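You operate a simulated robot arm through the tools that you are given. There is no shell and no other tool. Be economical: measure what you need, move in short steps, check, and stop when the job is done.

You are at the controls of a simulated two-armed robot. One attempt, no reset.

TASK
Pick up the box with red band with one hand, pass it to the other hand and put it on the top of the door table. Set down upright: box with red band.

Only the result counts: the job must be done as asked and must still hold three seconds after the hand-in. Knocking over, shifting, dropping, spilling or breaking anything else fails it.

THE ROBOT
Two 7-joint arms with two-finger grippers on one trunk, on a base that drives. Base frame: it is fixed to the floor where the robot stands at the start and does not move with it; the origin is under the middle of the robot, x ahead of it, y to its left, z up; the surface under the hand at the start is at about z = 0.8. Lengths are in m, angles in degrees, forces in N, time in s.
The left shoulder is at the start at [0.08, 0.175, 1.076], the right one opposite. With the tool pointing down near the work surface each hand reaches from about 0.28 to 0.88 m from the robot's upright axis, wherever it stands, measured 20 degrees to its own side. Places, roughly: top of the door table [-1.3, -3.2, 0.7]. Payload 2.94 kg a hand.
Tool frame (each hand has its own): the origin (TCP) lies between the finger pads and is the grasp point; the fingertips stand 0.03 m ahead of it; z points along the fingers, y is the line along which they close. The gripper opens to 0.138 m. The gripper's body begins 0.109 m behind the TCP.
Orientation is that of the tool frame in the base frame, as a unit quaternion [x, y, z, w]. With the fingers straight down and closing along the base's y, the tool's x points along the base's -x, its y along +y and its z along -z.

THE INTERFACE
- The arms move only by the tool play_rows. It takes "left_deltas", "right_deltas" or both (then of equal length, played together; a hand with none holds still); each is one flat list of numbers, 7 for each row, row after row: the turn, a rotation vector about the base's x, y, z in units of 5 degrees (1.0 is 5 degrees), then the shift along the base's x, y, z in units of 50 mm (1.0 is 50 mm), then the finger opening in cm, from 0 to 13.8. In form: [wx, wy, wz, tx, ty, tz, fingers, wx, wy, wz, tx, ty, tz, fingers, ...]. A call has 1 to 12 rows; each row shifts and turns the commanded pose from where the row before left it. A call with a number of a shift or a turn outside -1 to 1 is refused whole. Rows are played at 5 a second. More than 0.05 m and 8.6 degrees between two rows, or a gripper value outside its range, and nothing of the call is played. Where a pose cannot be reached the arm comes as near as it can. A force on the tool above 40 N (or 10 N above the force at the start of the call, whichever is more), or a blocked arm, ends the call early, and 0.2 s more pass. The fingers move at their own pace and stop on an object; they squeeze with about 34 N. The grip force told is the motor's: it shows also when the fingers shut on nothing. Time passes only in rows, and 0.2 s behind the last, so rows that do not move let the fingers close. The reply holds the time, the measured pose of the TCP, the force on the tool along the base axes, the opening and the grip force, in the units named above and with some noise, with the torque about the TCP (base axes, N m) and any sound that the robot's microphone picked up.
- Cameras (640 x 400 px; columns grow to the right, rows downward): "scene" is now at [0.1866, 0.0188, 1.551]; the picture's right is [0.24, -0.97, -0.00], its down [-0.73, -0.18, -0.66] and it looks along [0.64, 0.16, -0.76] (base axes); focal length 285 px, centre (320, 200). "left" rides on the left gripper at [0.071, -0.019, -0.146] in its tool frame; the picture's right is [0.26, 0.97, 0.00], its down [-0.85, 0.23, -0.48] and it looks along [-0.46, 0.12, 0.88] (tool axes); focal length 280 px, centre (320, 200). "right" rides on the right gripper at [0.071, 0.019, -0.146] in its tool frame; the picture's right is [-0.26, 0.96, 0.00], its down [-0.85, -0.23, -0.48] and it looks along [-0.46, -0.12, 0.88] (tool axes); focal length 280 px, centre (320, 200). There is no depth. A picture from a camera that has moved, and an enlarged one, comes with that camera's place and axes in the base frame and with its lens.
- capture(camera): a new picture of that camera. It takes no simulated time.
- move_column(by): slides the trunk up (or, below 0, down) by that many m; the arms and the scene camera ride with it, the base frame stays. It gives what a move gives, with no picture.
- steer(legs): drives the robot by 1 to 6 legs, each [ahead, turn to the left] in m and degrees, along the robot's own axes; the way and the turn of a leg run together, so that a leg with both is an arc; at most 1.5 m and 180 degrees a leg. The arms and the cameras ride along, it lands a little off, and it stops where it bumps. It gives what a move gives.
- turn_head(pan, tilt): turns the head with the scene camera to pan (to the left, within 120 degrees either way) and tilt (down, from -29 to 69), counted from straight ahead of the robot. It gives what a move gives.
- enlarge(camera, box): a new picture of the part [left, top, right, bottom] of that camera's present view, enlarged. It takes no simulated time.
- close_job(): hands the job in; it is judged then, once.

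Work in short steps. Places have to be worked out from the pictures, the camera data and where the tool is seen: move nearer, look again, correct. Check each grasp and each placing, and mend what went wrong. You have 120 turns and 92 pictures in all, those below and enlarged ones among them. Open the grippers and draw the arms clear of the work before you hand the job in, unless the task says otherwise; then end with one line.

The tools are called after ">>>" as name(argument=value, ...) on one line, values as JSON. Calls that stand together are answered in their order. play_rows: Moves the arms, as the interface text tells. Its arguments: {"type":"object","properties":{"left_deltas":{"type":"array"},"right_deltas":{"type":"array"}},"required":[]} The other tools are called the same way: move_column (by) slides the trunk up or down; steer (legs) drives the base; turn_head (pan, tilt) turns the head that bears the scene camera; capture (camera) takes a picture; enlarge (camera, box) takes an enlarged picture of a part of a camera's view; close_job () hands the job in.

At the start:

```text
t: 0.0
left_eef_pos: [0.6276, 0.3269, 1.1076]
left_ee_rot: [-0.001, 1.0, -0.001, 0.0]
left_wrist_force: [0.5, 0.0, 0.6]
left_wrist_torque: [0.01, 0.0, 0.0]
left_finger_gap: 0.1381
left_gripper_force: 0.0
right_eef_pos: [0.5334, -0.2161, 1.0914]
right_ee_rot: [0.001, 1.0, 0.001, -0.001]
right_wrist_force: [-0.2, 0.6, -0.1]
right_wrist_torque: [0.01, 0.0, 0.03]
right_finger_gap: 0.1381
right_gripper_force: 0.1
trunk travel left (down, up): [-0.25, 0.484]
robot x, y, heading: [0.002, -0.0006, -0.4]
head pan, tilt: [14.0, 49.0]
```

scene: 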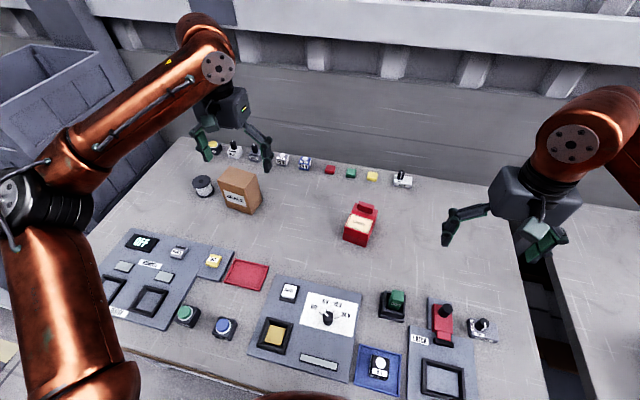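
right: 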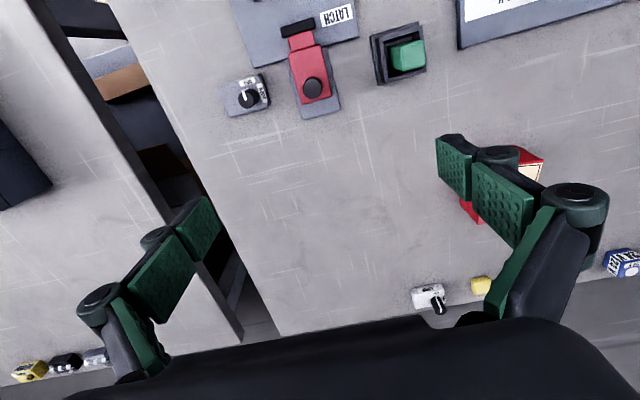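
left: 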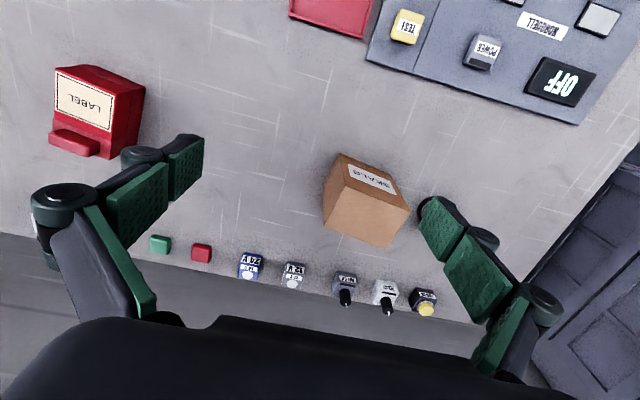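

The pictures show a brown box and a red labelled thing; neither obviously is a "box with red band". I enlarge to identify.

>>> enlarge(camera="scene", box=[180, 130, 420, 280])

>>> enlarge(camera="left", box=[20, 30, 440, 280])

>>> turn_head(pan=-40, tilt=40)

>>> capture(camera="scene")

```text
2.67 times, centred on (300, 205) of scene
camera zoom: at [0.1866, 0.0188, 1.551], right [0.24, -0.97, 0.0], down [-0.73, -0.18, -0.66], along [0.64, 0.16, -0.76], focal length 759 px, centre (373, 187)
```

zoom: 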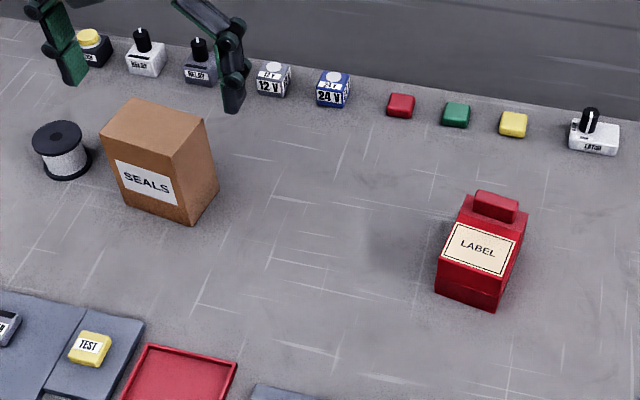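

```text
1.52 times, centred on (230, 155) of left
camera zoom: at [0.5553, 0.3074, 1.2535], right [-0.26, 0.96, 0.0], down [0.85, 0.23, 0.48], along [0.46, 0.12, -0.88], focal length 427 px, centre (457, 269)
```

zoom: 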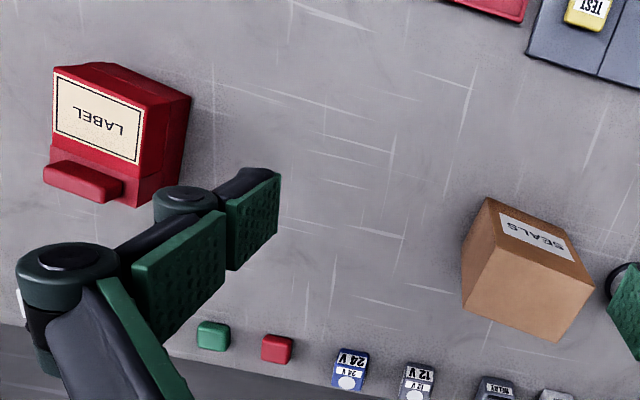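

```text
t: 1.2
left_eef_pos: [0.6282, 0.3262, 1.1074]
left_ee_rot: [-0.001, 1.0, 0.0, 0.001]
left_wrist_force: [0.0, -0.5, 1.0]
left_wrist_torque: [0.01, 0.02, -0.03]
left_finger_gap: 0.138
left_gripper_force: 0.1
right_eef_pos: [0.5328, -0.2167, 1.0908]
right_ee_rot: [0.0, 1.0, 0.0, -0.001]
right_wrist_force: [0.1, -0.1, -0.2]
right_wrist_torque: [0.0, 0.04, -0.01]
right_finger_gap: 0.1381
right_gripper_force: 0.0
trunk travel left (down, up): [-0.25, 0.484]
robot x, y, heading: [-0.001, -0.0004, 0.1]
head pan, tilt: [-40.0, 40.0]
```

```text
86 pictures are left
camera scene: at [0.1762, -0.0545, 1.5638], right [-0.64, -0.77, 0.0], down [-0.49, 0.41, -0.77], along [0.59, -0.49, -0.64], focal length 285 px, centre (320, 200)
```

scene: 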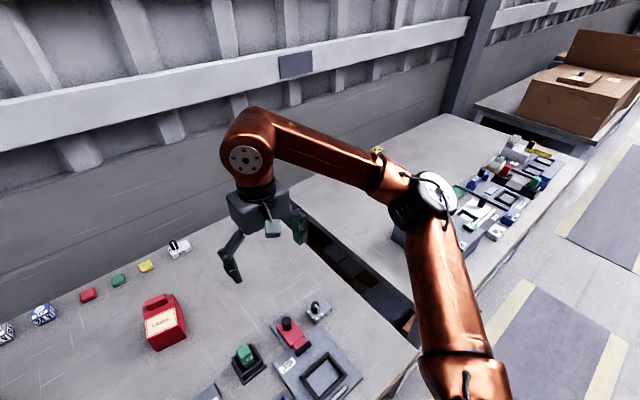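

No red band seen yet. I look around further before deciding.

>>> turn_head(pan=-100, tilt=20)

>>> capture(camera="scene")

>>> turn_head(pan=60, tilt=40)

>>> capture(camera="scene")

>>> turn_head(pan=118, tilt=20)

>>> capture(camera="scene")

>>> turn_head(pan=0, tilt=55)

>>> capture(camera="scene")

```text
t: 2.5
left_eef_pos: [0.6271, 0.3262, 1.1078]
left_ee_rot: [-0.002, 1.0, -0.001, 0.0]
left_wrist_force: [-0.7, -0.2, -0.2]
left_wrist_torque: [0.0, 0.01, 0.01]
left_finger_gap: 0.1377
left_gripper_force: 0.1
right_eef_pos: [0.5335, -0.2159, 1.0914]
right_ee_rot: [0.0, 1.0, 0.001, 0.0]
right_wrist_force: [0.2, -0.1, 0.1]
right_wrist_torque: [0.05, 0.01, -0.02]
right_finger_gap: 0.1381
right_gripper_force: 0.0
trunk travel left (down, up): [-0.25, 0.484]
robot x, y, heading: [0.0009, -0.0008, 0.1]
head pan, tilt: [-100.0, 20.0]
```

```text
85 pictures are left
camera scene: at [0.0949, -0.0917, 1.5953], right [-0.98, 0.17, 0.0], down [0.06, 0.34, -0.94], along [-0.16, -0.93, -0.34], focal length 285 px, centre (320, 200)
```

scene: 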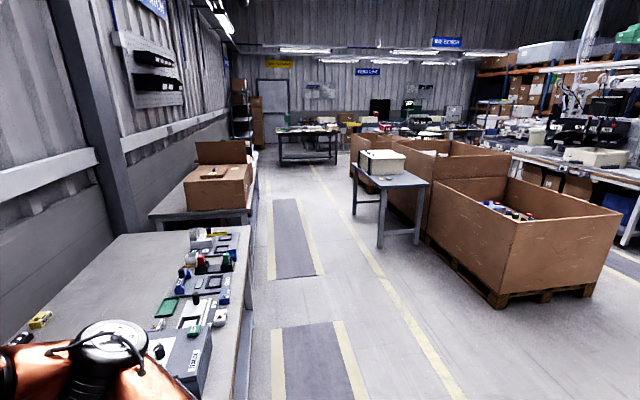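

```text
t: 5.0
left_eef_pos: [0.6264, 0.3266, 1.1083]
left_ee_rot: [-0.001, 1.0, 0.0, 0.0]
left_wrist_force: [-0.8, 0.4, -0.2]
left_wrist_torque: [-0.01, 0.0, -0.02]
left_finger_gap: 0.1381
left_gripper_force: 0.0
right_eef_pos: [0.5333, -0.2162, 1.092]
right_ee_rot: [0.001, 1.0, 0.0, 0.0]
right_wrist_force: [-0.1, 0.3, -0.2]
right_wrist_torque: [-0.01, 0.01, 0.01]
right_finger_gap: 0.1381
right_gripper_force: 0.1
trunk travel left (down, up): [-0.25, 0.484]
robot x, y, heading: [0.0027, -0.0013, -0.0]
head pan, tilt: [60.0, 40.0]
```

```text
84 pictures are left
camera scene: at [0.1535, 0.0737, 1.5639], right [0.87, -0.5, 0.0], down [-0.32, -0.56, -0.77], along [0.38, 0.66, -0.64], focal length 285 px, centre (320, 200)
```

scene: 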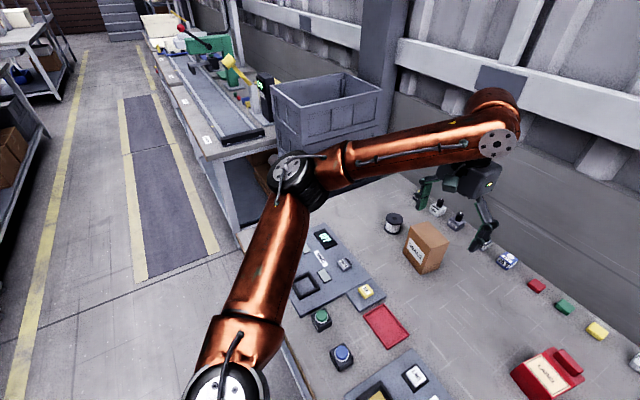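

```text
t: 6.3
left_eef_pos: [0.627, 0.326, 1.1072]
left_ee_rot: [0.0, 1.0, 0.0, 0.0]
left_wrist_force: [1.3, 0.2, -0.2]
left_wrist_torque: [0.02, -0.02, -0.03]
left_finger_gap: 0.1381
left_gripper_force: 0.1
right_eef_pos: [0.5336, -0.2166, 1.0905]
right_ee_rot: [0.0, 1.0, 0.0, 0.0]
right_wrist_force: [-0.4, -0.1, -0.2]
right_wrist_torque: [-0.02, 0.05, 0.02]
right_finger_gap: 0.1377
right_gripper_force: 0.0
trunk travel left (down, up): [-0.25, 0.484]
robot x, y, heading: [0.0004, 0.0026, -0.1]
head pan, tilt: [118.0, 20.0]
```

```text
83 pictures are left
camera scene: at [0.0674, 0.0823, 1.5953], right [0.88, 0.47, 0.0], down [0.16, -0.3, -0.94], along [-0.44, 0.83, -0.34], focal length 285 px, centre (320, 200)
```

scene: 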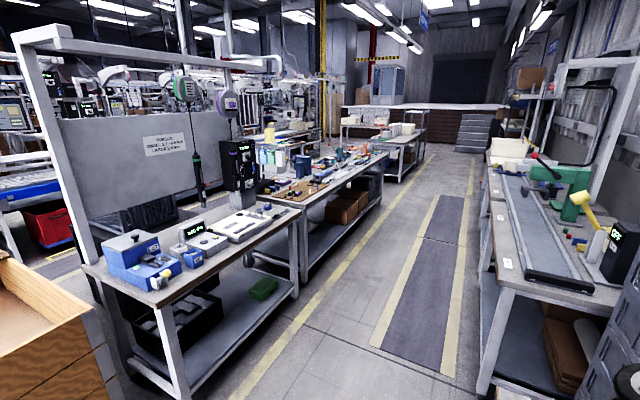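

```text
t: 8.2
left_eef_pos: [0.6273, 0.3263, 1.1074]
left_ee_rot: [-0.001, 1.0, 0.0, 0.001]
left_wrist_force: [-0.8, -0.8, -0.4]
left_wrist_torque: [0.03, -0.01, 0.02]
left_finger_gap: 0.1377
left_gripper_force: 0.2
right_eef_pos: [0.5336, -0.2155, 1.0907]
right_ee_rot: [-0.001, 1.0, 0.0, -0.001]
right_wrist_force: [-0.1, 1.1, -0.5]
right_wrist_torque: [-0.01, 0.03, 0.02]
right_finger_gap: 0.1378
right_gripper_force: 0.0
trunk travel left (down, up): [-0.25, 0.484]
robot x, y, heading: [0.0025, 0.0019, -0.1]
head pan, tilt: [0.0, 55.0]
```

```text
82 pictures are left
camera scene: at [0.1831, 0.0001, 1.5432], right [0.0, -1.0, 0.0], down [-0.82, 0.0, -0.57], along [0.57, 0.0, -0.82], focal length 285 px, centre (320, 200)
```

scene: 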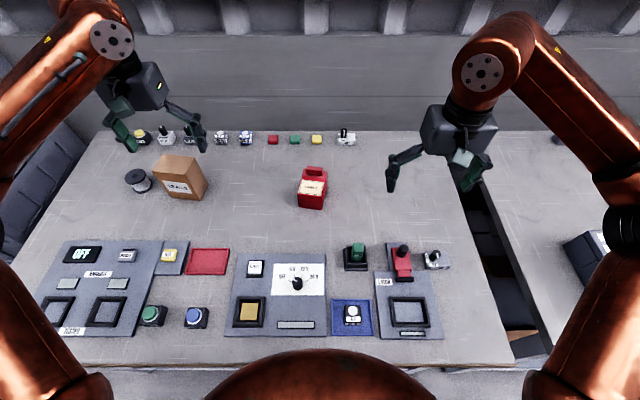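

The door table is the small one at the aisle with a white box on it. I look closer for a red-banded box in several directions.

>>> turn_head(pan=-75, tilt=35)

>>> enlarge(camera="scene", box=[160, 0, 480, 200])

>>> turn_head(pan=-115, tilt=20)

>>> enlarge(camera="scene", box=[160, 100, 400, 250])

>>> turn_head(pan=-30, tilt=60)

>>> capture(camera="scene")

```text
t: 9.7
left_eef_pos: [0.6275, 0.3271, 1.1069]
left_ee_rot: [-0.001, 1.0, 0.0, 0.0]
left_wrist_force: [0.5, 0.1, 0.4]
left_wrist_torque: [0.02, 0.04, -0.01]
left_finger_gap: 0.1381
left_gripper_force: 0.0
right_eef_pos: [0.5329, -0.2157, 1.0913]
right_ee_rot: [0.0, 1.0, 0.0, 0.0]
right_wrist_force: [-0.4, -0.4, -0.7]
right_wrist_torque: [-0.05, -0.03, 0.0]
right_finger_gap: 0.1382
right_gripper_force: 0.0
trunk travel left (down, up): [-0.25, 0.484]
robot x, y, heading: [0.0012, 0.0017, -0.0]
head pan, tilt: [-75.0, 35.0]
```

```text
2.00 times, centred on (320, 100) of scene
camera zoom: at [0.1339, -0.085, 1.5714], right [-0.97, -0.26, 0.0], down [-0.15, 0.55, -0.82], along [0.21, -0.79, -0.57], focal length 569 px, centre (320, 400)
```

zoom: 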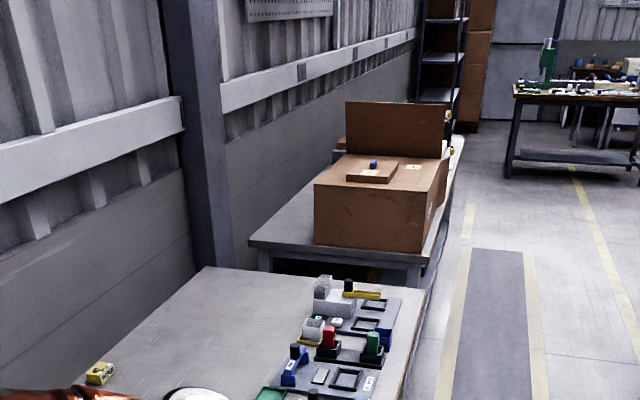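

```text
t: 10.8
left_eef_pos: [0.6271, 0.3257, 1.1077]
left_ee_rot: [0.0, 1.0, 0.001, 0.0]
left_wrist_force: [0.5, -0.5, 0.1]
left_wrist_torque: [0.0, -0.03, 0.0]
left_finger_gap: 0.1378
left_gripper_force: 0.1
right_eef_pos: [0.5327, -0.2166, 1.0912]
right_ee_rot: [0.0, 1.0, 0.0, -0.001]
right_wrist_force: [0.0, 0.5, -0.7]
right_wrist_torque: [-0.02, -0.01, -0.02]
right_finger_gap: 0.1381
right_gripper_force: 0.0
trunk travel left (down, up): [-0.25, 0.484]
robot x, y, heading: [0.0047, -0.0017, -0.0]
head pan, tilt: [-115.0, 20.0]
```

```text
2.67 times, centred on (280, 175) of scene
camera zoom: at [0.0717, -0.0844, 1.5953], right [-0.91, 0.42, 0.0], down [0.14, 0.31, -0.94], along [-0.4, -0.85, -0.34], focal length 759 px, centre (427, 267)
```

zoom: 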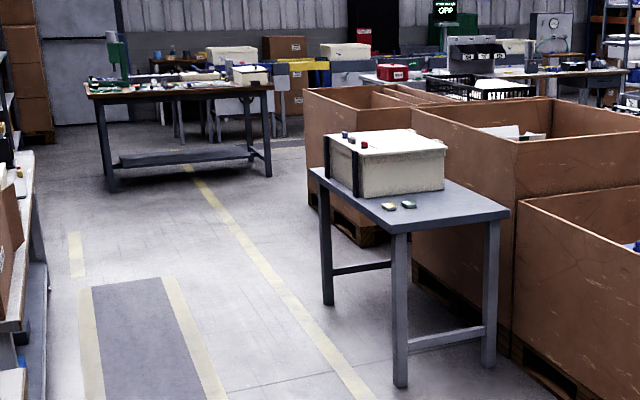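

```text
t: 12.4
left_eef_pos: [0.6281, 0.3264, 1.1085]
left_ee_rot: [-0.001, 1.0, 0.0, -0.001]
left_wrist_force: [-0.1, 0.5, 0.5]
left_wrist_torque: [-0.02, -0.02, 0.02]
left_finger_gap: 0.1382
left_gripper_force: 0.0
right_eef_pos: [0.5328, -0.2165, 1.0911]
right_ee_rot: [0.0, 1.0, 0.0, -0.001]
right_wrist_force: [0.1, -0.2, -0.2]
right_wrist_torque: [-0.03, -0.02, -0.03]
right_finger_gap: 0.1381
right_gripper_force: 0.0
trunk travel left (down, up): [-0.25, 0.484]
robot x, y, heading: [-0.001, 0.0028, -0.1]
head pan, tilt: [-30.0, 60.0]
```

```text
79 pictures are left
camera scene: at [0.1687, -0.0333, 1.5371], right [-0.5, -0.87, 0.0], down [-0.75, 0.43, -0.5], along [0.43, -0.25, -0.87], focal length 285 px, centre (320, 200)
```

scene: 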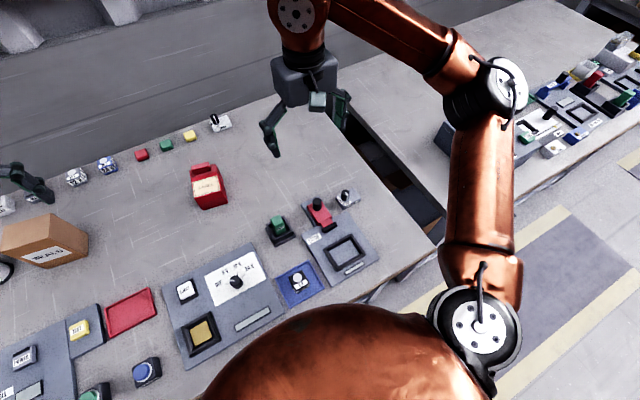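

The only boxes in reach are the brown SEALS one and the red LABEL one. I get a closer view of the red one with the right hand's camera, and of the brown one with the left.

>>> play_rows(right_deltas=[0, 0, 0, 0.1, 0.9, 0, 13.8, 0, 0, 0, 0.1, 0.9, 0, 13.8, 0, 0, 0, 0.1, 0.9, 0, 13.8, 0, 0, 0, 0.1, 0.9, 0, 13.8, 0, 0, 0, 0.1, 0.9, 0, 13.8], left_deltas=[0, 0, 0, 0, 0.6, 0, 13.8, 0, 0, 0, 0, 0.6, 0, 13.8, 0, 0, 0, 0, 0.6, 0, 13.8, 0, 0, 0, 0, 0.6, 0, 13.8, 0, 0, 0, 0, 0, 0, 13.8])

>>> capture(camera="right")

>>> capture(camera="left")

```text
t: 13.6
left_eef_pos: [0.6268, 0.4484, 1.1078]
left_ee_rot: [0.0, 1.0, -0.001, 0.0]
left_wrist_force: [0.4, 1.0, -0.5]
left_wrist_torque: [-0.04, 0.01, 0.01]
left_finger_gap: 0.1379
left_gripper_force: 0.0
right_eef_pos: [0.559, 0.0109, 1.0897]
right_ee_rot: [0.0, 1.0, -0.001, -0.001]
right_wrist_force: [0.5, 0.2, -0.2]
right_wrist_torque: [-0.02, 0.05, 0.03]
right_finger_gap: 0.138
right_gripper_force: 0.0
trunk travel left (down, up): [-0.25, 0.484]
robot x, y, heading: [-0.002, 0.0012, 0.2]
head pan, tilt: [-30.0, 60.0]
```

```text
78 pictures are left
camera right: at [0.4889, 0.0295, 1.2346], right [0.26, 0.96, 0.0], down [0.85, -0.23, 0.48], along [0.46, -0.13, -0.88], focal length 280 px, centre (320, 200)
```

right: 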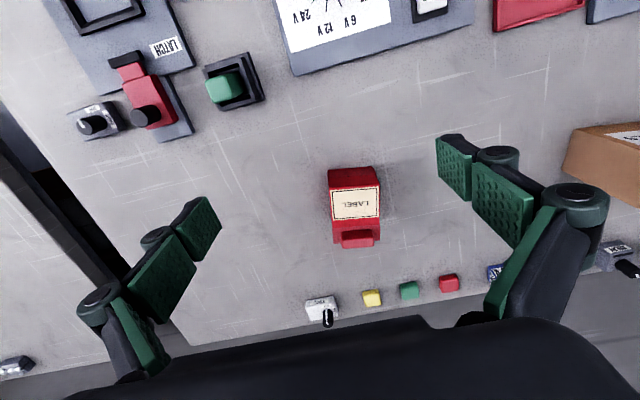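

```text
77 pictures are left
camera left: at [0.5553, 0.4307, 1.2537], right [-0.26, 0.96, 0.0], down [0.85, 0.23, 0.47], along [0.46, 0.12, -0.88], focal length 280 px, centre (320, 200)
```

left: 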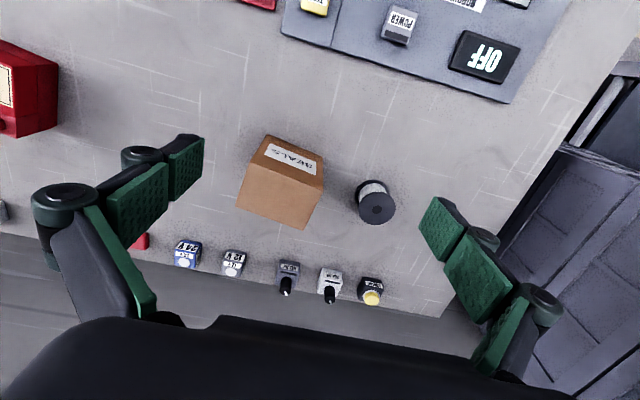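

>>> enlarge(camera="right", box=[300, 140, 420, 260])

>>> enlarge(camera="left", box=[200, 120, 400, 245])

```text
3.33 times, centred on (360, 200) of right
camera zoom: at [0.4889, 0.0295, 1.2346], right [0.26, 0.96, 0.0], down [0.85, -0.23, 0.48], along [0.46, -0.13, -0.88], focal length 935 px, centre (187, 200)
```

zoom: 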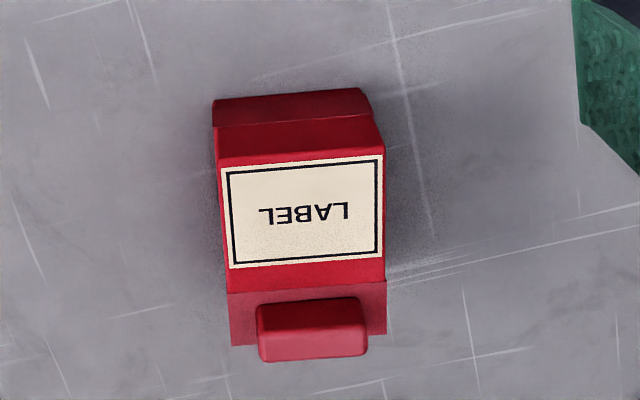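

```text
3.20 times, centred on (300, 182) of left
camera zoom: at [0.5553, 0.4307, 1.2537], right [-0.26, 0.96, 0.0], down [0.85, 0.23, 0.47], along [0.46, 0.12, -0.88], focal length 897 px, centre (384, 256)
```

zoom: 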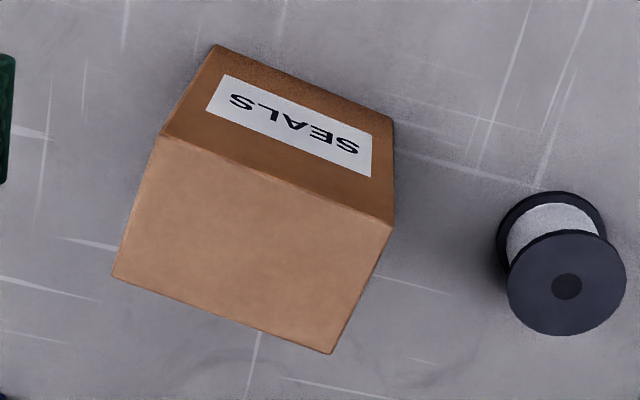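

Neither shows an obvious red band from here. I look into the crate to the left and at the benches behind before deciding.

>>> turn_head(pan=75, tilt=25)

>>> enlarge(camera="scene", box=[200, 30, 600, 280])

>>> turn_head(pan=120, tilt=25)

>>> enlarge(camera="scene", box=[0, 60, 400, 310])

>>> turn_head(pan=-120, tilt=20)

>>> enlarge(camera="scene", box=[240, 50, 640, 300])

```text
t: 15.4
left_eef_pos: [0.6272, 0.4489, 1.108]
left_ee_rot: [0.0, 1.0, 0.0, 0.0]
left_wrist_force: [0.3, -0.9, -0.5]
left_wrist_torque: [0.0, 0.01, -0.01]
left_finger_gap: 0.1377
left_gripper_force: 0.0
right_eef_pos: [0.5571, 0.0092, 1.0899]
right_ee_rot: [0.0, 1.0, 0.001, 0.0]
right_wrist_force: [-0.8, 0.0, -0.3]
right_wrist_torque: [-0.02, 0.01, 0.01]
right_finger_gap: 0.1381
right_gripper_force: 0.0
trunk travel left (down, up): [-0.25, 0.484]
robot x, y, heading: [0.0041, -0.0005, 0.1]
head pan, tilt: [75.0, 25.0]
```

```text
1.60 times, centred on (400, 155) of scene
camera zoom: at [0.1352, 0.0897, 1.5871], right [0.97, -0.26, 0.0], down [-0.11, -0.41, -0.91], along [0.23, 0.88, -0.42], focal length 455 px, centre (192, 272)
```

zoom: 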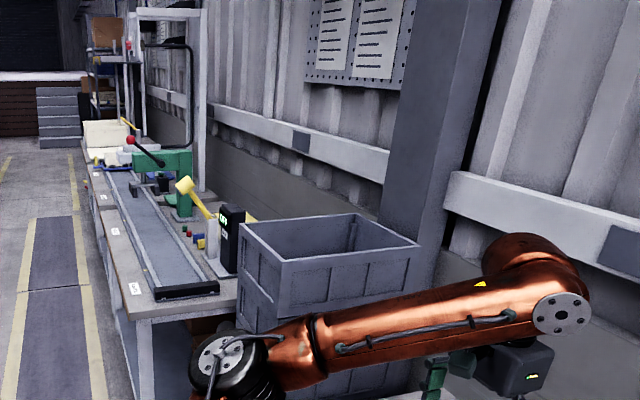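

```text
t: 16.5
left_eef_pos: [0.627, 0.4475, 1.1088]
left_ee_rot: [-0.001, 1.0, -0.001, 0.0]
left_wrist_force: [0.0, 0.4, -0.1]
left_wrist_torque: [-0.01, 0.01, 0.01]
left_finger_gap: 0.1378
left_gripper_force: 0.0
right_eef_pos: [0.558, 0.0082, 1.0883]
right_ee_rot: [0.0, 1.0, 0.0, -0.001]
right_wrist_force: [0.1, -1.1, -0.7]
right_wrist_torque: [-0.01, 0.0, 0.02]
right_finger_gap: 0.1377
right_gripper_force: 0.1
trunk travel left (down, up): [-0.25, 0.484]
robot x, y, heading: [0.0018, -0.0004, -0.1]
head pan, tilt: [120.0, 25.0]
```

```text
1.60 times, centred on (200, 185) of scene
camera zoom: at [0.0652, 0.0806, 1.5872], right [0.87, 0.5, 0.0], down [0.21, -0.37, -0.91], along [-0.45, 0.79, -0.42], focal length 455 px, centre (512, 224)
```

zoom: 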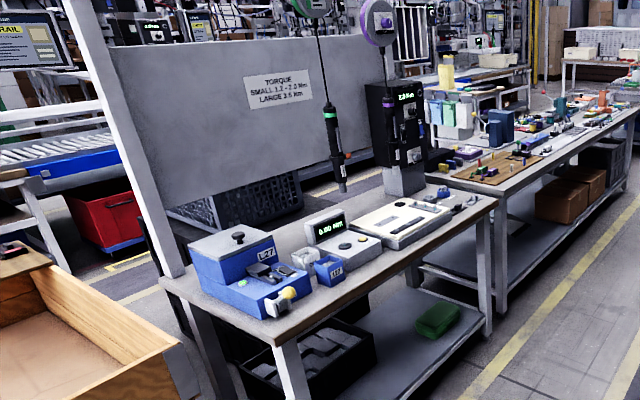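

```text
t: 19.9
left_eef_pos: [0.626, 0.4482, 1.1094]
left_ee_rot: [-0.001, 1.0, -0.001, 0.001]
left_wrist_force: [0.2, 0.0, -0.3]
left_wrist_torque: [0.0, -0.01, 0.01]
left_finger_gap: 0.1379
left_gripper_force: 0.1
right_eef_pos: [0.5577, 0.0088, 1.0898]
right_ee_rot: [0.0, 1.0, 0.0, -0.001]
right_wrist_force: [-0.2, 0.7, -0.5]
right_wrist_torque: [0.0, 0.0, -0.03]
right_finger_gap: 0.1383
right_gripper_force: 0.0
trunk travel left (down, up): [-0.25, 0.484]
robot x, y, heading: [0.0023, -0.0012, 0.2]
head pan, tilt: [-120.0, 20.0]
```

```text
1.60 times, centred on (440, 175) of scene
camera zoom: at [0.0647, -0.08, 1.5954], right [-0.87, 0.5, 0.0], down [0.17, 0.3, -0.94], along [-0.47, -0.81, -0.34], focal length 455 px, centre (128, 240)
```

zoom: 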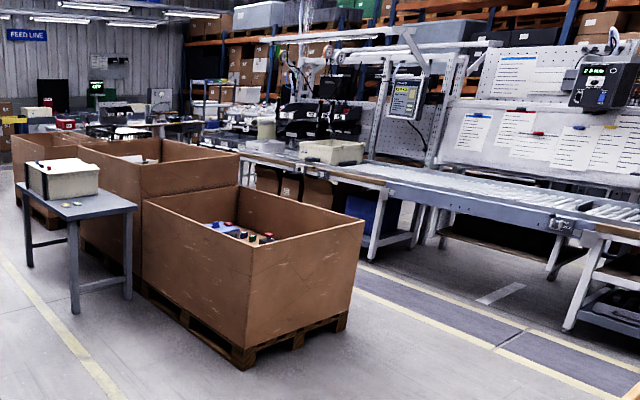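

No other candidate around. I need the hidden back faces of the brown box: turn the left hand by -120° about z and move a bit out to look from behind.

>>> play_rows(left_deltas=[0, 0, -1, 0.1, 0.15, 0, 13.8, 0, 0, -1, 0.1, 0.15, 0, 13.8, 0, 0, -1, 0.1, 0.15, 0, 13.8, 0, 0, -1, 0.1, 0.15, 0, 13.8, 0, 0, -1, 0.1, 0.15, 0, 13.8, 0, 0, -1, 0.1, 0.15, 0, 13.8, 0, 0, -1, 0.1, 0.15, 0, 13.8, 0, 0, -1, 0.1, 0.15, 0, 13.8, 0, 0, -1, 0.1, 0.15, 0, 13.8, 0, 0, -1, 0.1, 0.15, 0, 13.8, 0, 0, -1, 0.1, 0.15, 0, 13.8, 0, 0, -1, 0.1, 0.15, 0, 13.8])

>>> play_rows(left_deltas=[0, 0, -1, 0.15, 0, 0, 13.8, 0, 0, -1, 0.15, 0, 0, 13.8, 0, 0, -1, 0.15, 0, 0, 13.8, 0, 0, -1, 0.15, 0, 0, 13.8, 0, 0, -1, 0.15, 0, 0, 13.8, 0, 0, -1, 0.15, 0, 0, 13.8, 0, 0, -1, 0.15, 0, 0, 13.8, 0, 0, -1, 0.15, 0, 0, 13.8, 0, 0, -1, 0.15, 0, 0, 13.8, 0, 0, -1, 0.1, 0, 0, 13.8, 0, 0, -1, 0.1, 0, 0, 13.8, 0, 0, -1, 0.1, 0, 0, 13.8])

>>> capture(camera="left")

```text
t: 22.5
left_eef_pos: [0.687, 0.538, 1.1063]
left_ee_rot: [0.5, 0.866, -0.001, 0.0]
left_wrist_force: [0.1, -0.8, -0.7]
left_wrist_torque: [0.02, 0.02, 0.03]
left_finger_gap: 0.1381
left_gripper_force: 0.0
right_eef_pos: [0.5598, 0.0093, 1.0888]
right_ee_rot: [0.0, 1.0, 0.0, -0.001]
right_wrist_force: [-0.2, 0.1, 0.0]
right_wrist_torque: [-0.02, 0.02, 0.02]
right_finger_gap: 0.1381
right_gripper_force: 0.0
trunk travel left (down, up): [-0.25, 0.484]
robot x, y, heading: [0.0039, 0.001, -0.2]
head pan, tilt: [-120.0, 20.0]
```

```text
t: 25.1
left_eef_pos: [0.728, 0.5283, 1.1047]
left_ee_rot: [0.866, 0.5, 0.0, 0.0]
left_wrist_force: [0.3, 0.8, -1.3]
left_wrist_torque: [-0.03, -0.06, -0.02]
left_finger_gap: 0.1379
left_gripper_force: 0.1
left hand out of reach, approached as far as the arm can: row 6, 8, 10, 11, 12
right_eef_pos: [0.5562, 0.0111, 1.09]
right_ee_rot: [-0.001, 1.0, -0.001, 0.0]
right_wrist_force: [-0.3, 1.6, 0.5]
right_wrist_torque: [-0.09, -0.08, 0.0]
right_finger_gap: 0.1382
right_gripper_force: 0.1
trunk travel left (down, up): [-0.25, 0.484]
robot x, y, heading: [0.0028, 0.0004, 0.1]
head pan, tilt: [-120.0, 20.0]
```

```text
71 pictures are left
camera left: at [0.7458, 0.6, 1.2505], right [0.97, -0.25, 0.0], down [-0.22, -0.85, 0.48], along [-0.12, -0.46, -0.88], focal length 280 px, centre (320, 200)
```

left: 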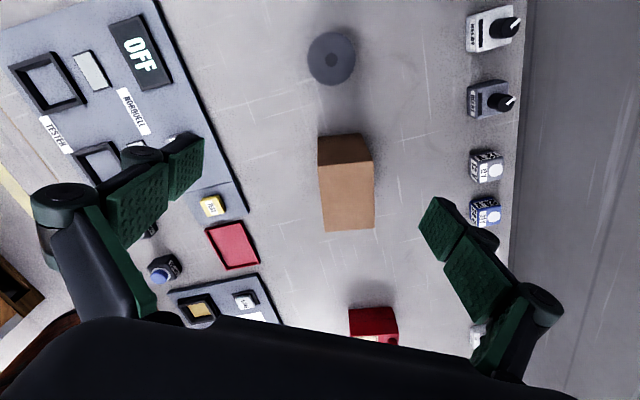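

The side away is plain too. I check the adjacent right table, partly hidden behind the right arm before.

>>> turn_head(pan=-70, tilt=45)

>>> capture(camera="scene")

>>> enlarge(camera="right", box=[0, 80, 200, 205])

```text
t: 26.3
left_eef_pos: [0.7289, 0.5242, 1.1041]
left_ee_rot: [0.866, 0.501, 0.0, 0.001]
left_wrist_force: [-0.3, 1.0, 1.2]
left_wrist_torque: [-0.02, -0.01, 0.0]
left_finger_gap: 0.138
left_gripper_force: 0.1
right_eef_pos: [0.558, 0.0093, 1.0887]
right_ee_rot: [0.0, 1.0, 0.0, -0.001]
right_wrist_force: [0.0, 0.7, 0.2]
right_wrist_torque: [0.0, 0.03, -0.02]
right_finger_gap: 0.1381
right_gripper_force: 0.0
trunk travel left (down, up): [-0.25, 0.484]
robot x, y, heading: [-0.0016, 0.0006, 0.0]
head pan, tilt: [-70.0, 45.0]
```

```text
70 pictures are left
camera scene: at [0.139, -0.0759, 1.5567], right [-0.94, -0.34, 0.0], down [-0.24, 0.66, -0.71], along [0.24, -0.67, -0.71], focal length 285 px, centre (320, 200)
```

scene: 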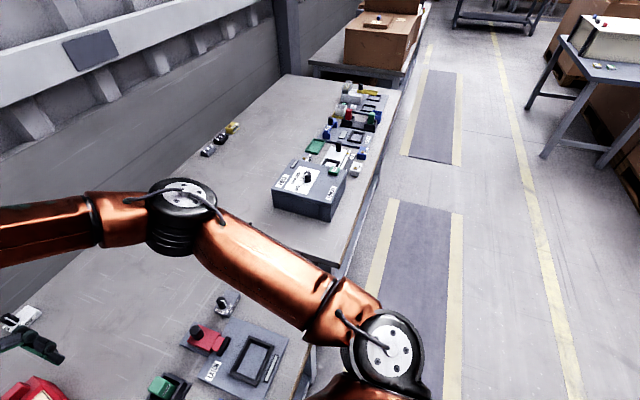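

```text
3.20 times, centred on (100, 142) of right
camera zoom: at [0.4885, 0.0274, 1.2348], right [0.26, 0.96, 0.0], down [0.85, -0.23, 0.47], along [0.46, -0.12, -0.88], focal length 897 px, centre (1024, 384)
```

zoom: 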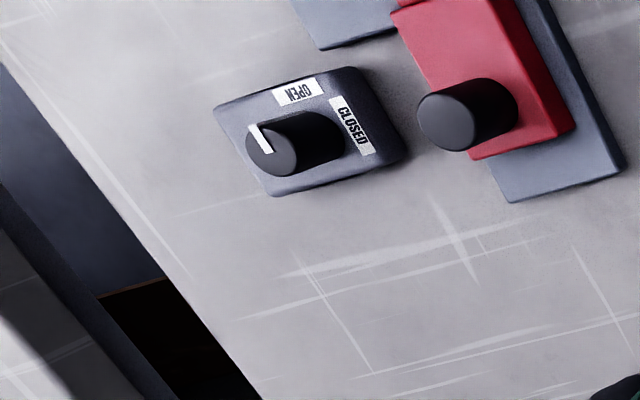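

Nothing else there. I check the last hidden face (+x) of the brown box by yawing the left hand the rest of the way and reaching over it.

>>> play_rows(left_deltas=[0, 0, -1, 0, -0.4, 0, 13.8, 0, 0, -1, 0, -0.4, 0, 13.8, 0, 0, -1, 0.1, -0.4, 0, 13.8, 0, 0, -1, 0.1, -0.4, 0, 13.8, 0, 0, -1, 0.2, -0.3, 0, 13.8, 0, 0, -1, 0.2, -0.3, 0, 13.8, 0, 0, -1, 0.2, -0.3, 0, 13.8, 0, 0, -1, 0.2, -0.3, 0, 13.8, 0, 0, -1, 0.2, -0.3, 0, 13.8, 0, 0, -1, 0.2, -0.2, 0, 13.8, 0, 0, -1, 0.2, -0.2, 0, 13.8, 0, 0, -1, 0.2, 0, 0, 13.8])

>>> capture(camera="left")

```text
t: 28.9
left_eef_pos: [0.7785, 0.3503, 1.1122]
left_ee_rot: [1.0, 0.004, -0.002, 0.0]
left_wrist_force: [0.8, -0.4, -0.3]
left_wrist_torque: [-0.01, 0.03, 0.0]
left_finger_gap: 0.1379
left_gripper_force: 0.1
left hand out of reach, approached as far as the arm can: row 9, 10, 12
right_eef_pos: [0.5584, 0.0093, 1.0896]
right_ee_rot: [0.0, 1.0, -0.001, -0.001]
right_wrist_force: [-0.6, 0.0, -0.6]
right_wrist_torque: [0.02, 0.01, -0.02]
right_finger_gap: 0.1378
right_gripper_force: 0.0
trunk travel left (down, up): [-0.25, 0.484]
robot x, y, heading: [-0.0003, 0.0002, -0.1]
head pan, tilt: [-70.0, 45.0]
```

```text
68 pictures are left
camera left: at [0.8487, 0.371, 1.2587], right [0.27, -0.96, 0.0], down [-0.85, -0.24, 0.48], along [-0.46, -0.13, -0.88], focal length 280 px, centre (320, 200)
```

left: 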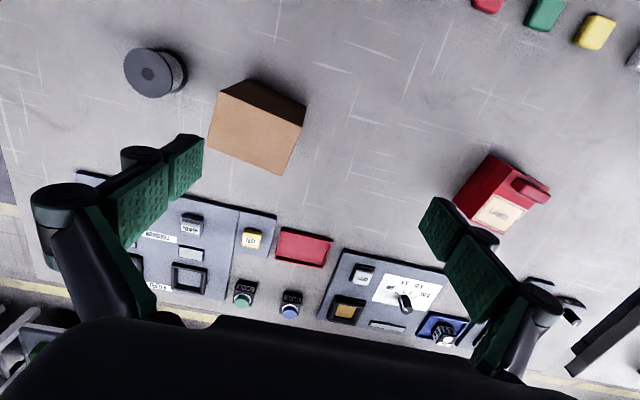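

The brown box has no red on any side, so the red labelled box is the only match so far. I look at it from nearer.

>>> play_rows(right_deltas=[0, 0, 0, -0.4, 0.2, -0.6, 13.8, 0, 0, 0, -0.4, 0.2, -0.6, 13.8, 0, 0, 0, -0.4, 0.2, -0.6, 13.8])

>>> enlarge(camera="right", box=[240, 100, 480, 300])

>>> enlarge(camera="left", box=[430, 130, 590, 250])

>>> turn_head(pan=0, tilt=49)

>>> enlarge(camera="scene", box=[250, 130, 370, 230])

```text
t: 29.7
left_eef_pos: [0.7772, 0.3508, 1.113]
left_ee_rot: [1.0, 0.003, -0.002, 0.0]
left_wrist_force: [0.6, 0.1, 0.4]
left_wrist_torque: [0.0, 0.03, 0.03]
left_finger_gap: 0.1381
left_gripper_force: 0.0
right_eef_pos: [0.4964, 0.0378, 0.9997]
right_ee_rot: [0.002, 1.0, 0.0, 0.0]
right_wrist_force: [-0.8, 0.5, 0.1]
right_wrist_torque: [0.0, 0.03, -0.02]
right_finger_gap: 0.1378
right_gripper_force: 0.0
trunk travel left (down, up): [-0.25, 0.484]
robot x, y, heading: [-0.005, 0.0016, 0.1]
head pan, tilt: [-70.0, 45.0]
```

```text
2.00 times, centred on (360, 200) of right
camera zoom: at [0.4279, 0.0571, 1.1452], right [0.26, 0.96, 0.0], down [0.85, -0.23, 0.47], along [0.46, -0.12, -0.88], focal length 561 px, centre (240, 200)
```

zoom: 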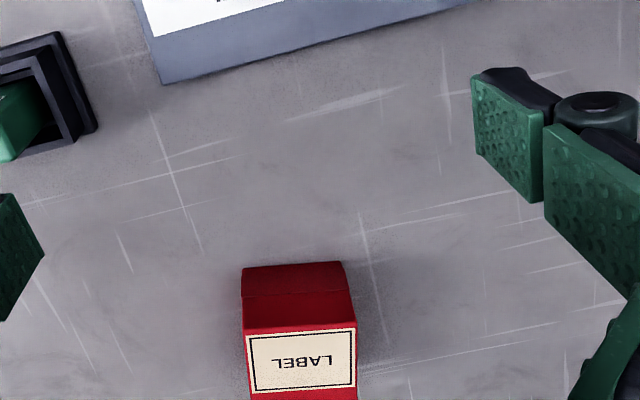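

```text
3.33 times, centred on (510, 190) of left
camera zoom: at [0.8484, 0.3713, 1.2586], right [0.27, -0.96, 0.0], down [-0.85, -0.24, 0.48], along [-0.46, -0.13, -0.88], focal length 935 px, centre (-313, 233)
```

zoom: 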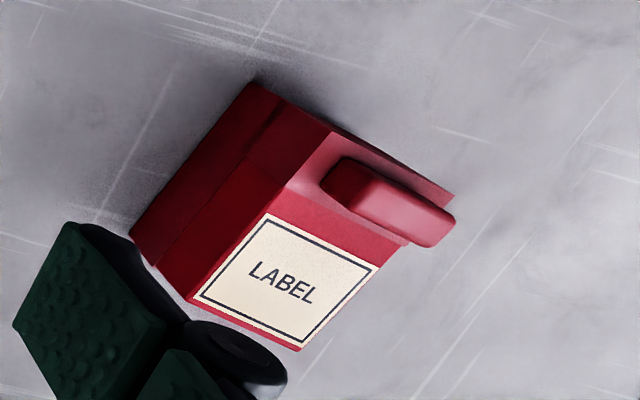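

```text
t: 31.1
left_eef_pos: [0.7786, 0.3512, 1.1132]
left_ee_rot: [1.0, 0.005, 0.0, 0.0]
left_wrist_force: [-0.2, -0.1, -0.1]
left_wrist_torque: [-0.01, 0.01, 0.04]
left_finger_gap: 0.1379
left_gripper_force: 0.1
right_eef_pos: [0.4966, 0.0379, 1.0004]
right_ee_rot: [0.001, 1.0, -0.001, -0.001]
right_wrist_force: [0.5, -0.7, 0.2]
right_wrist_torque: [0.04, 0.01, 0.03]
right_finger_gap: 0.138
right_gripper_force: 0.1
trunk travel left (down, up): [-0.25, 0.484]
robot x, y, heading: [-0.0036, -0.0001, 0.1]
head pan, tilt: [0.0, 49.0]
```

```text
4.00 times, centred on (310, 180) of scene
camera zoom: at [0.1891, 0.0004, 1.551], right [0.0, -1.0, 0.0], down [-0.76, 0.0, -0.66], along [0.66, 0.0, -0.76], focal length 1138 px, centre (360, 280)
```

zoom: 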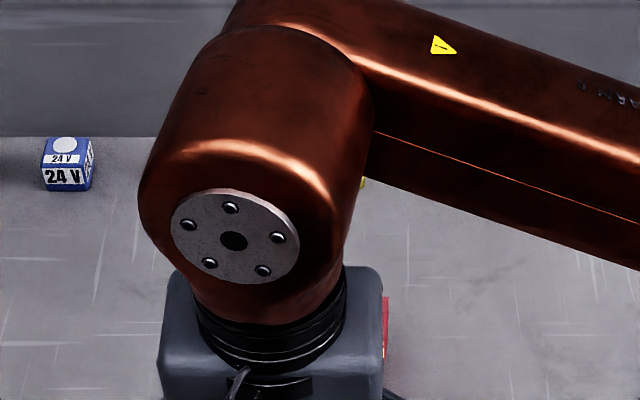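

The lower rim of the red box does form a darker red band, but part of the hall behind the robot is unseen. I bring the left hand back to its start pose, then back off to look behind before touching anything.

>>> play_rows(left_deltas=[0, 0, 1, -0.3, 0.2, 0, 13.8, 0, 0, 1, -0.3, 0.2, 0, 13.8, 0, 0, 1, -0.3, 0.2, 0, 13.8, 0, 0, 1, -0.3, 0.2, 0, 13.8, 0, 0, 1, -0.3, 0.2, 0, 13.8, 0, 0, 1, -0.3, 0.1, 0, 13.8, 0, 0, 1, -0.3, 0, 0, 13.8, 0, 0, 1, -0.3, 0, 0, 13.8, 0, 0, 1, -0.3, 0, 0, 13.8, 0, 0, 1, -0.3, 0, 0, 13.8, 0, 0, 1, 0, 0, 0, 13.8, 0, 0, 1, 0, 0, 0, 13.8], right_deltas=[0, 0, 0, 0, -0.6, 0.3, 13.8, 0, 0, 0, 0, -0.6, 0.3, 13.8, 0, 0, 0, 0, -0.6, 0.3, 13.8, 0, 0, 0, 0, -0.6, 0.3, 13.8, 0, 0, 0, 0, -0.6, 0.3, 13.8, 0, 0, 0, 0, -0.6, 0.3, 13.8, 0, 0, 0, 0, -0.6, 0, 13.8, 0, 0, 0, 0, -0.6, 0, 13.8, 0, 0, 0, 0, 0, 0, 13.8, 0, 0, 0, 0, 0, 0, 13.8, 0, 0, 0, 0, 0, 0, 13.8, 0, 0, 0, 0, 0, 0, 13.8])

>>> play_rows(left_deltas=[0, 0, 1, 0, 0, 0, 13.8, 0, 0, 1, 0, 0, 0, 13.8, 0, 0, 1, 0, 0, 0, 13.8, 0, 0, 1, 0, 0, 0, 13.8, 0, 0, 1, 0, 0, 0, 13.8, 0, 0, 1, 0, 0, 0, 13.8, 0, 0, 1, 0, 0, 0, 13.8, 0, 0, 1, 0, 0, 0, 13.8, 0, 0, 1, 0, 0, 0, 13.8, 0, 0, 1, 0, 0, 0, 13.8, 0, 0, 1, 0, 0, 0, 13.8, 0, 0, 1, 0, 0, 0, 13.8])

>>> play_rows(left_deltas=[0, 0, 1, 0, 0, 0, 13.8, 0, 0, 1, 0, 0, 0, 13.8, 0, 0, 1, 0, 0, 0, 13.8, 0, 0, 1, 0, 0, 0, 13.8, 0, 0, 1, 0, 0, 0, 13.8, 0, 0, 1, 0, 0, 0, 13.8, 0, 0, 1, 0, 0, 0, 13.8, 0, 0, 1, 0, 0, 0, 13.8, 0, 0, 1, 0, 0, 0, 13.8, 0, 0, 1, 0, 0, 0, 13.8, 0, 0, 1, 0, 0, 0, 13.8, 0, 0, 1, 0, 0, 0, 13.8])

>>> move_column(by=0.15)

>>> steer(legs=[[-0.45, 0], [0, -60]])

>>> turn_head(pan=-115, tilt=25)

>>> capture(camera="scene")

```text
t: 33.7
left_eef_pos: [0.6274, 0.4043, 1.1134]
left_ee_rot: [0.866, 0.501, 0.0, 0.0]
left_wrist_force: [-0.5, -0.8, 0.3]
left_wrist_torque: [0.0, 0.01, 0.03]
left_finger_gap: 0.1379
left_gripper_force: 0.0
right_eef_pos: [0.4985, -0.2016, 1.0922]
right_ee_rot: [0.0, 1.0, 0.001, -0.001]
right_wrist_force: [0.3, 0.2, -1.4]
right_wrist_torque: [-0.01, -0.03, 0.01]
right_finger_gap: 0.1379
right_gripper_force: 0.0
trunk travel left (down, up): [-0.25, 0.484]
robot x, y, heading: [0.0011, -0.0017, -0.2]
head pan, tilt: [0.0, 49.0]
```

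```text
t: 36.3
left_eef_pos: [0.628, 0.4052, 1.1128]
left_ee_rot: [0.499, 0.867, -0.001, 0.0]
left_wrist_force: [0.2, 0.3, 0.1]
left_wrist_torque: [0.0, 0.0, 0.01]
left_finger_gap: 0.138
left_gripper_force: 0.0
right_eef_pos: [0.498, -0.2023, 1.0918]
right_ee_rot: [0.0, 1.0, 0.0, -0.001]
right_wrist_force: [-0.1, -0.3, 0.0]
right_wrist_torque: [0.0, -0.01, 0.01]
right_finger_gap: 0.1379
right_gripper_force: 0.1
trunk travel left (down, up): [-0.25, 0.484]
robot x, y, heading: [-0.0007, -0.0046, -0.1]
head pan, tilt: [0.0, 49.0]
```

```text
t: 38.9
left_eef_pos: [0.6273, 0.4043, 1.1128]
left_ee_rot: [-0.002, 1.0, -0.001, 0.0]
left_wrist_force: [-0.1, -1.1, 0.2]
left_wrist_torque: [0.03, -0.03, 0.02]
left_finger_gap: 0.1383
left_gripper_force: 0.0
right_eef_pos: [0.4976, -0.2028, 1.0914]
right_ee_rot: [0.0, 1.0, 0.0, 0.0]
right_wrist_force: [-0.5, 0.2, 0.6]
right_wrist_torque: [0.01, -0.02, 0.02]
right_finger_gap: 0.1379
right_gripper_force: 0.1
trunk travel left (down, up): [-0.25, 0.484]
robot x, y, heading: [0.0018, -0.0007, 0.1]
head pan, tilt: [0.0, 49.0]
```

```text
t: 40.6
left_eef_pos: [0.6279, 0.4048, 1.262]
left_ee_rot: [0.0, 1.0, 0.001, 0.0]
left_wrist_force: [-0.2, 0.4, -0.1]
left_wrist_torque: [0.02, 0.01, 0.02]
left_finger_gap: 0.1378
left_gripper_force: 0.1
right_eef_pos: [0.4997, -0.201, 1.2405]
right_ee_rot: [-0.001, 1.0, 0.0, -0.001]
right_wrist_force: [0.0, 0.4, -0.3]
right_wrist_torque: [0.01, 0.05, -0.02]
right_finger_gap: 0.1381
right_gripper_force: 0.0
trunk travel left (down, up): [-0.4, 0.334]
robot x, y, heading: [0.0027, 0.0045, 0.0]
head pan, tilt: [0.0, 49.0]
```

```text
t: 45.9
left_eef_pos: [0.2242, -0.3447, 1.2614]
left_ee_rot: [0.501, 0.865, 0.0, 0.001]
left_wrist_force: [0.2, -0.8, 0.2]
left_wrist_torque: [0.03, -0.04, 0.04]
left_finger_gap: 0.1381
left_gripper_force: 0.1
right_eef_pos: [-0.3669, -0.5339, 1.2424]
right_ee_rot: [0.502, 0.865, 0.0, 0.001]
right_wrist_force: [-0.1, -0.9, -0.9]
right_wrist_torque: [0.01, 0.0, 0.02]
right_finger_gap: 0.1379
right_gripper_force: 0.0
trunk travel left (down, up): [-0.4, 0.334]
robot x, y, heading: [-0.4357, -0.0022, -60.2]
head pan, tilt: [0.0, 49.0]
```

```text
t: 47.9
left_eef_pos: [0.2249, -0.3448, 1.2633]
left_ee_rot: [0.502, 0.865, 0.0, 0.0]
left_wrist_force: [1.3, 0.2, -0.1]
left_wrist_torque: [-0.05, 0.0, -0.02]
left_finger_gap: 0.1382
left_gripper_force: 0.1
right_eef_pos: [-0.3659, -0.5327, 1.2406]
right_ee_rot: [0.503, 0.864, 0.001, 0.001]
right_wrist_force: [0.1, 0.5, -0.3]
right_wrist_torque: [0.01, -0.04, -0.01]
right_finger_gap: 0.138
right_gripper_force: 0.1
trunk travel left (down, up): [-0.4, 0.334]
robot x, y, heading: [-0.4408, 0.0003, -60.0]
head pan, tilt: [-115.0, 25.0]
```

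```text
64 pictures are left
camera scene: at [-0.5167, -0.0287, 1.74], right [-0.08, 1.0, 0.0], down [0.42, 0.04, -0.91], along [-0.9, -0.07, -0.42], focal length 285 px, centre (320, 200)
```

scene: 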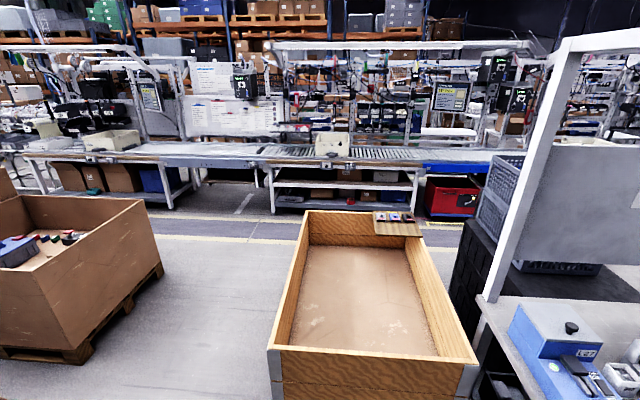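

Behind is an empty wooden crate, cardboard bins and a conveyor. Enlarge for any red-banded box, and view the start bench from afar including what's beneath.

>>> enlarge(camera="scene", box=[0, 80, 300, 280])

>>> enlarge(camera="scene", box=[260, 100, 500, 260])

>>> turn_head(pan=60, tilt=40)

>>> capture(camera="scene")

>>> turn_head(pan=-20, tilt=20)

>>> enlarge(camera="scene", box=[160, 60, 480, 260])

```text
2.00 times, centred on (150, 180) of scene
camera zoom: at [-0.5167, -0.0287, 1.74], right [-0.08, 1.0, 0.0], down [0.42, 0.04, -0.91], along [-0.9, -0.07, -0.42], focal length 569 px, centre (660, 240)
```

zoom: 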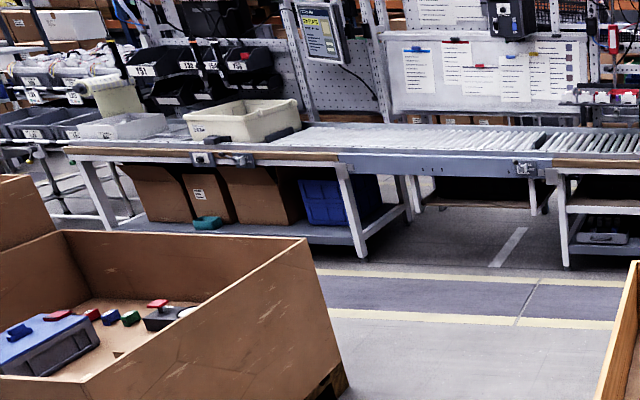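

```text
2.50 times, centred on (380, 180) of scene
camera zoom: at [-0.5167, -0.0287, 1.74], right [-0.08, 1.0, 0.0], down [0.42, 0.04, -0.91], along [-0.9, -0.07, -0.42], focal length 711 px, centre (170, 250)
```

zoom: 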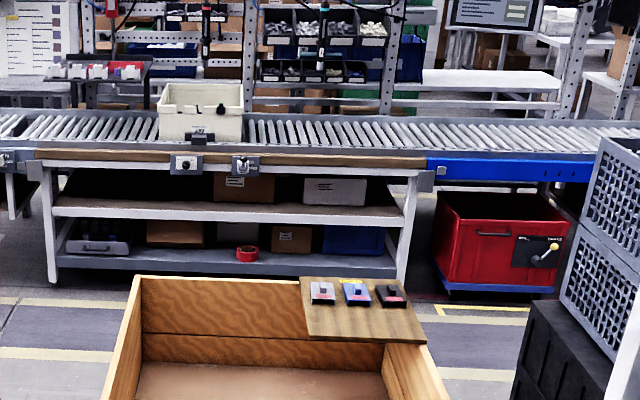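

```text
t: 50.5
left_eef_pos: [0.2259, -0.3441, 1.2641]
left_ee_rot: [0.503, 0.864, 0.0, 0.001]
left_wrist_force: [-0.3, 0.9, 0.7]
left_wrist_torque: [0.02, -0.01, 0.02]
left_finger_gap: 0.1381
left_gripper_force: 0.2
right_eef_pos: [-0.3653, -0.5323, 1.2408]
right_ee_rot: [0.501, 0.865, 0.0, 0.0]
right_wrist_force: [-0.3, 0.3, 0.3]
right_wrist_torque: [-0.01, -0.01, 0.04]
right_finger_gap: 0.1378
right_gripper_force: 0.1
trunk travel left (down, up): [-0.4, 0.334]
robot x, y, heading: [-0.4395, -0.001, -60.2]
head pan, tilt: [60.0, 40.0]
```

```text
61 pictures are left
camera scene: at [-0.3398, -0.0215, 1.7167], right [-0.01, -1.0, 0.0], down [-0.64, 0.0, -0.77], along [0.77, 0.0, -0.64], focal length 285 px, centre (320, 200)
```

scene: 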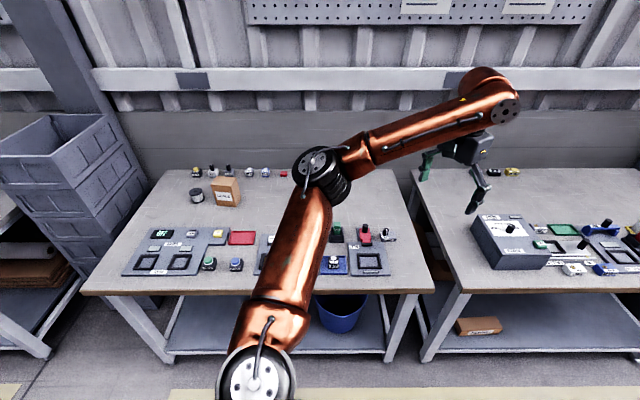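

```text
t: 52.0
left_eef_pos: [0.2255, -0.3433, 1.2633]
left_ee_rot: [0.502, 0.865, 0.0, -0.001]
left_wrist_force: [0.6, 0.5, -0.2]
left_wrist_torque: [0.02, -0.02, 0.02]
left_finger_gap: 0.138
left_gripper_force: 0.0
right_eef_pos: [-0.3664, -0.532, 1.2415]
right_ee_rot: [0.502, 0.865, 0.001, 0.0]
right_wrist_force: [0.2, 0.5, 0.7]
right_wrist_torque: [0.02, 0.01, -0.01]
right_finger_gap: 0.138
right_gripper_force: 0.0
trunk travel left (down, up): [-0.4, 0.334]
robot x, y, heading: [-0.4358, 0.0035, -60.5]
head pan, tilt: [-20.0, 20.0]
```

```text
2.00 times, centred on (320, 160) of scene
camera zoom: at [-0.4091, -0.1128, 1.7481], right [-0.99, -0.17, 0.0], down [-0.06, 0.34, -0.94], along [0.16, -0.93, -0.34], focal length 569 px, centre (320, 280)
```

zoom: 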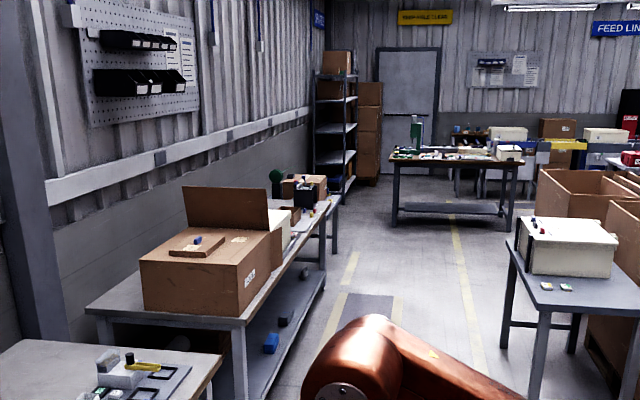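

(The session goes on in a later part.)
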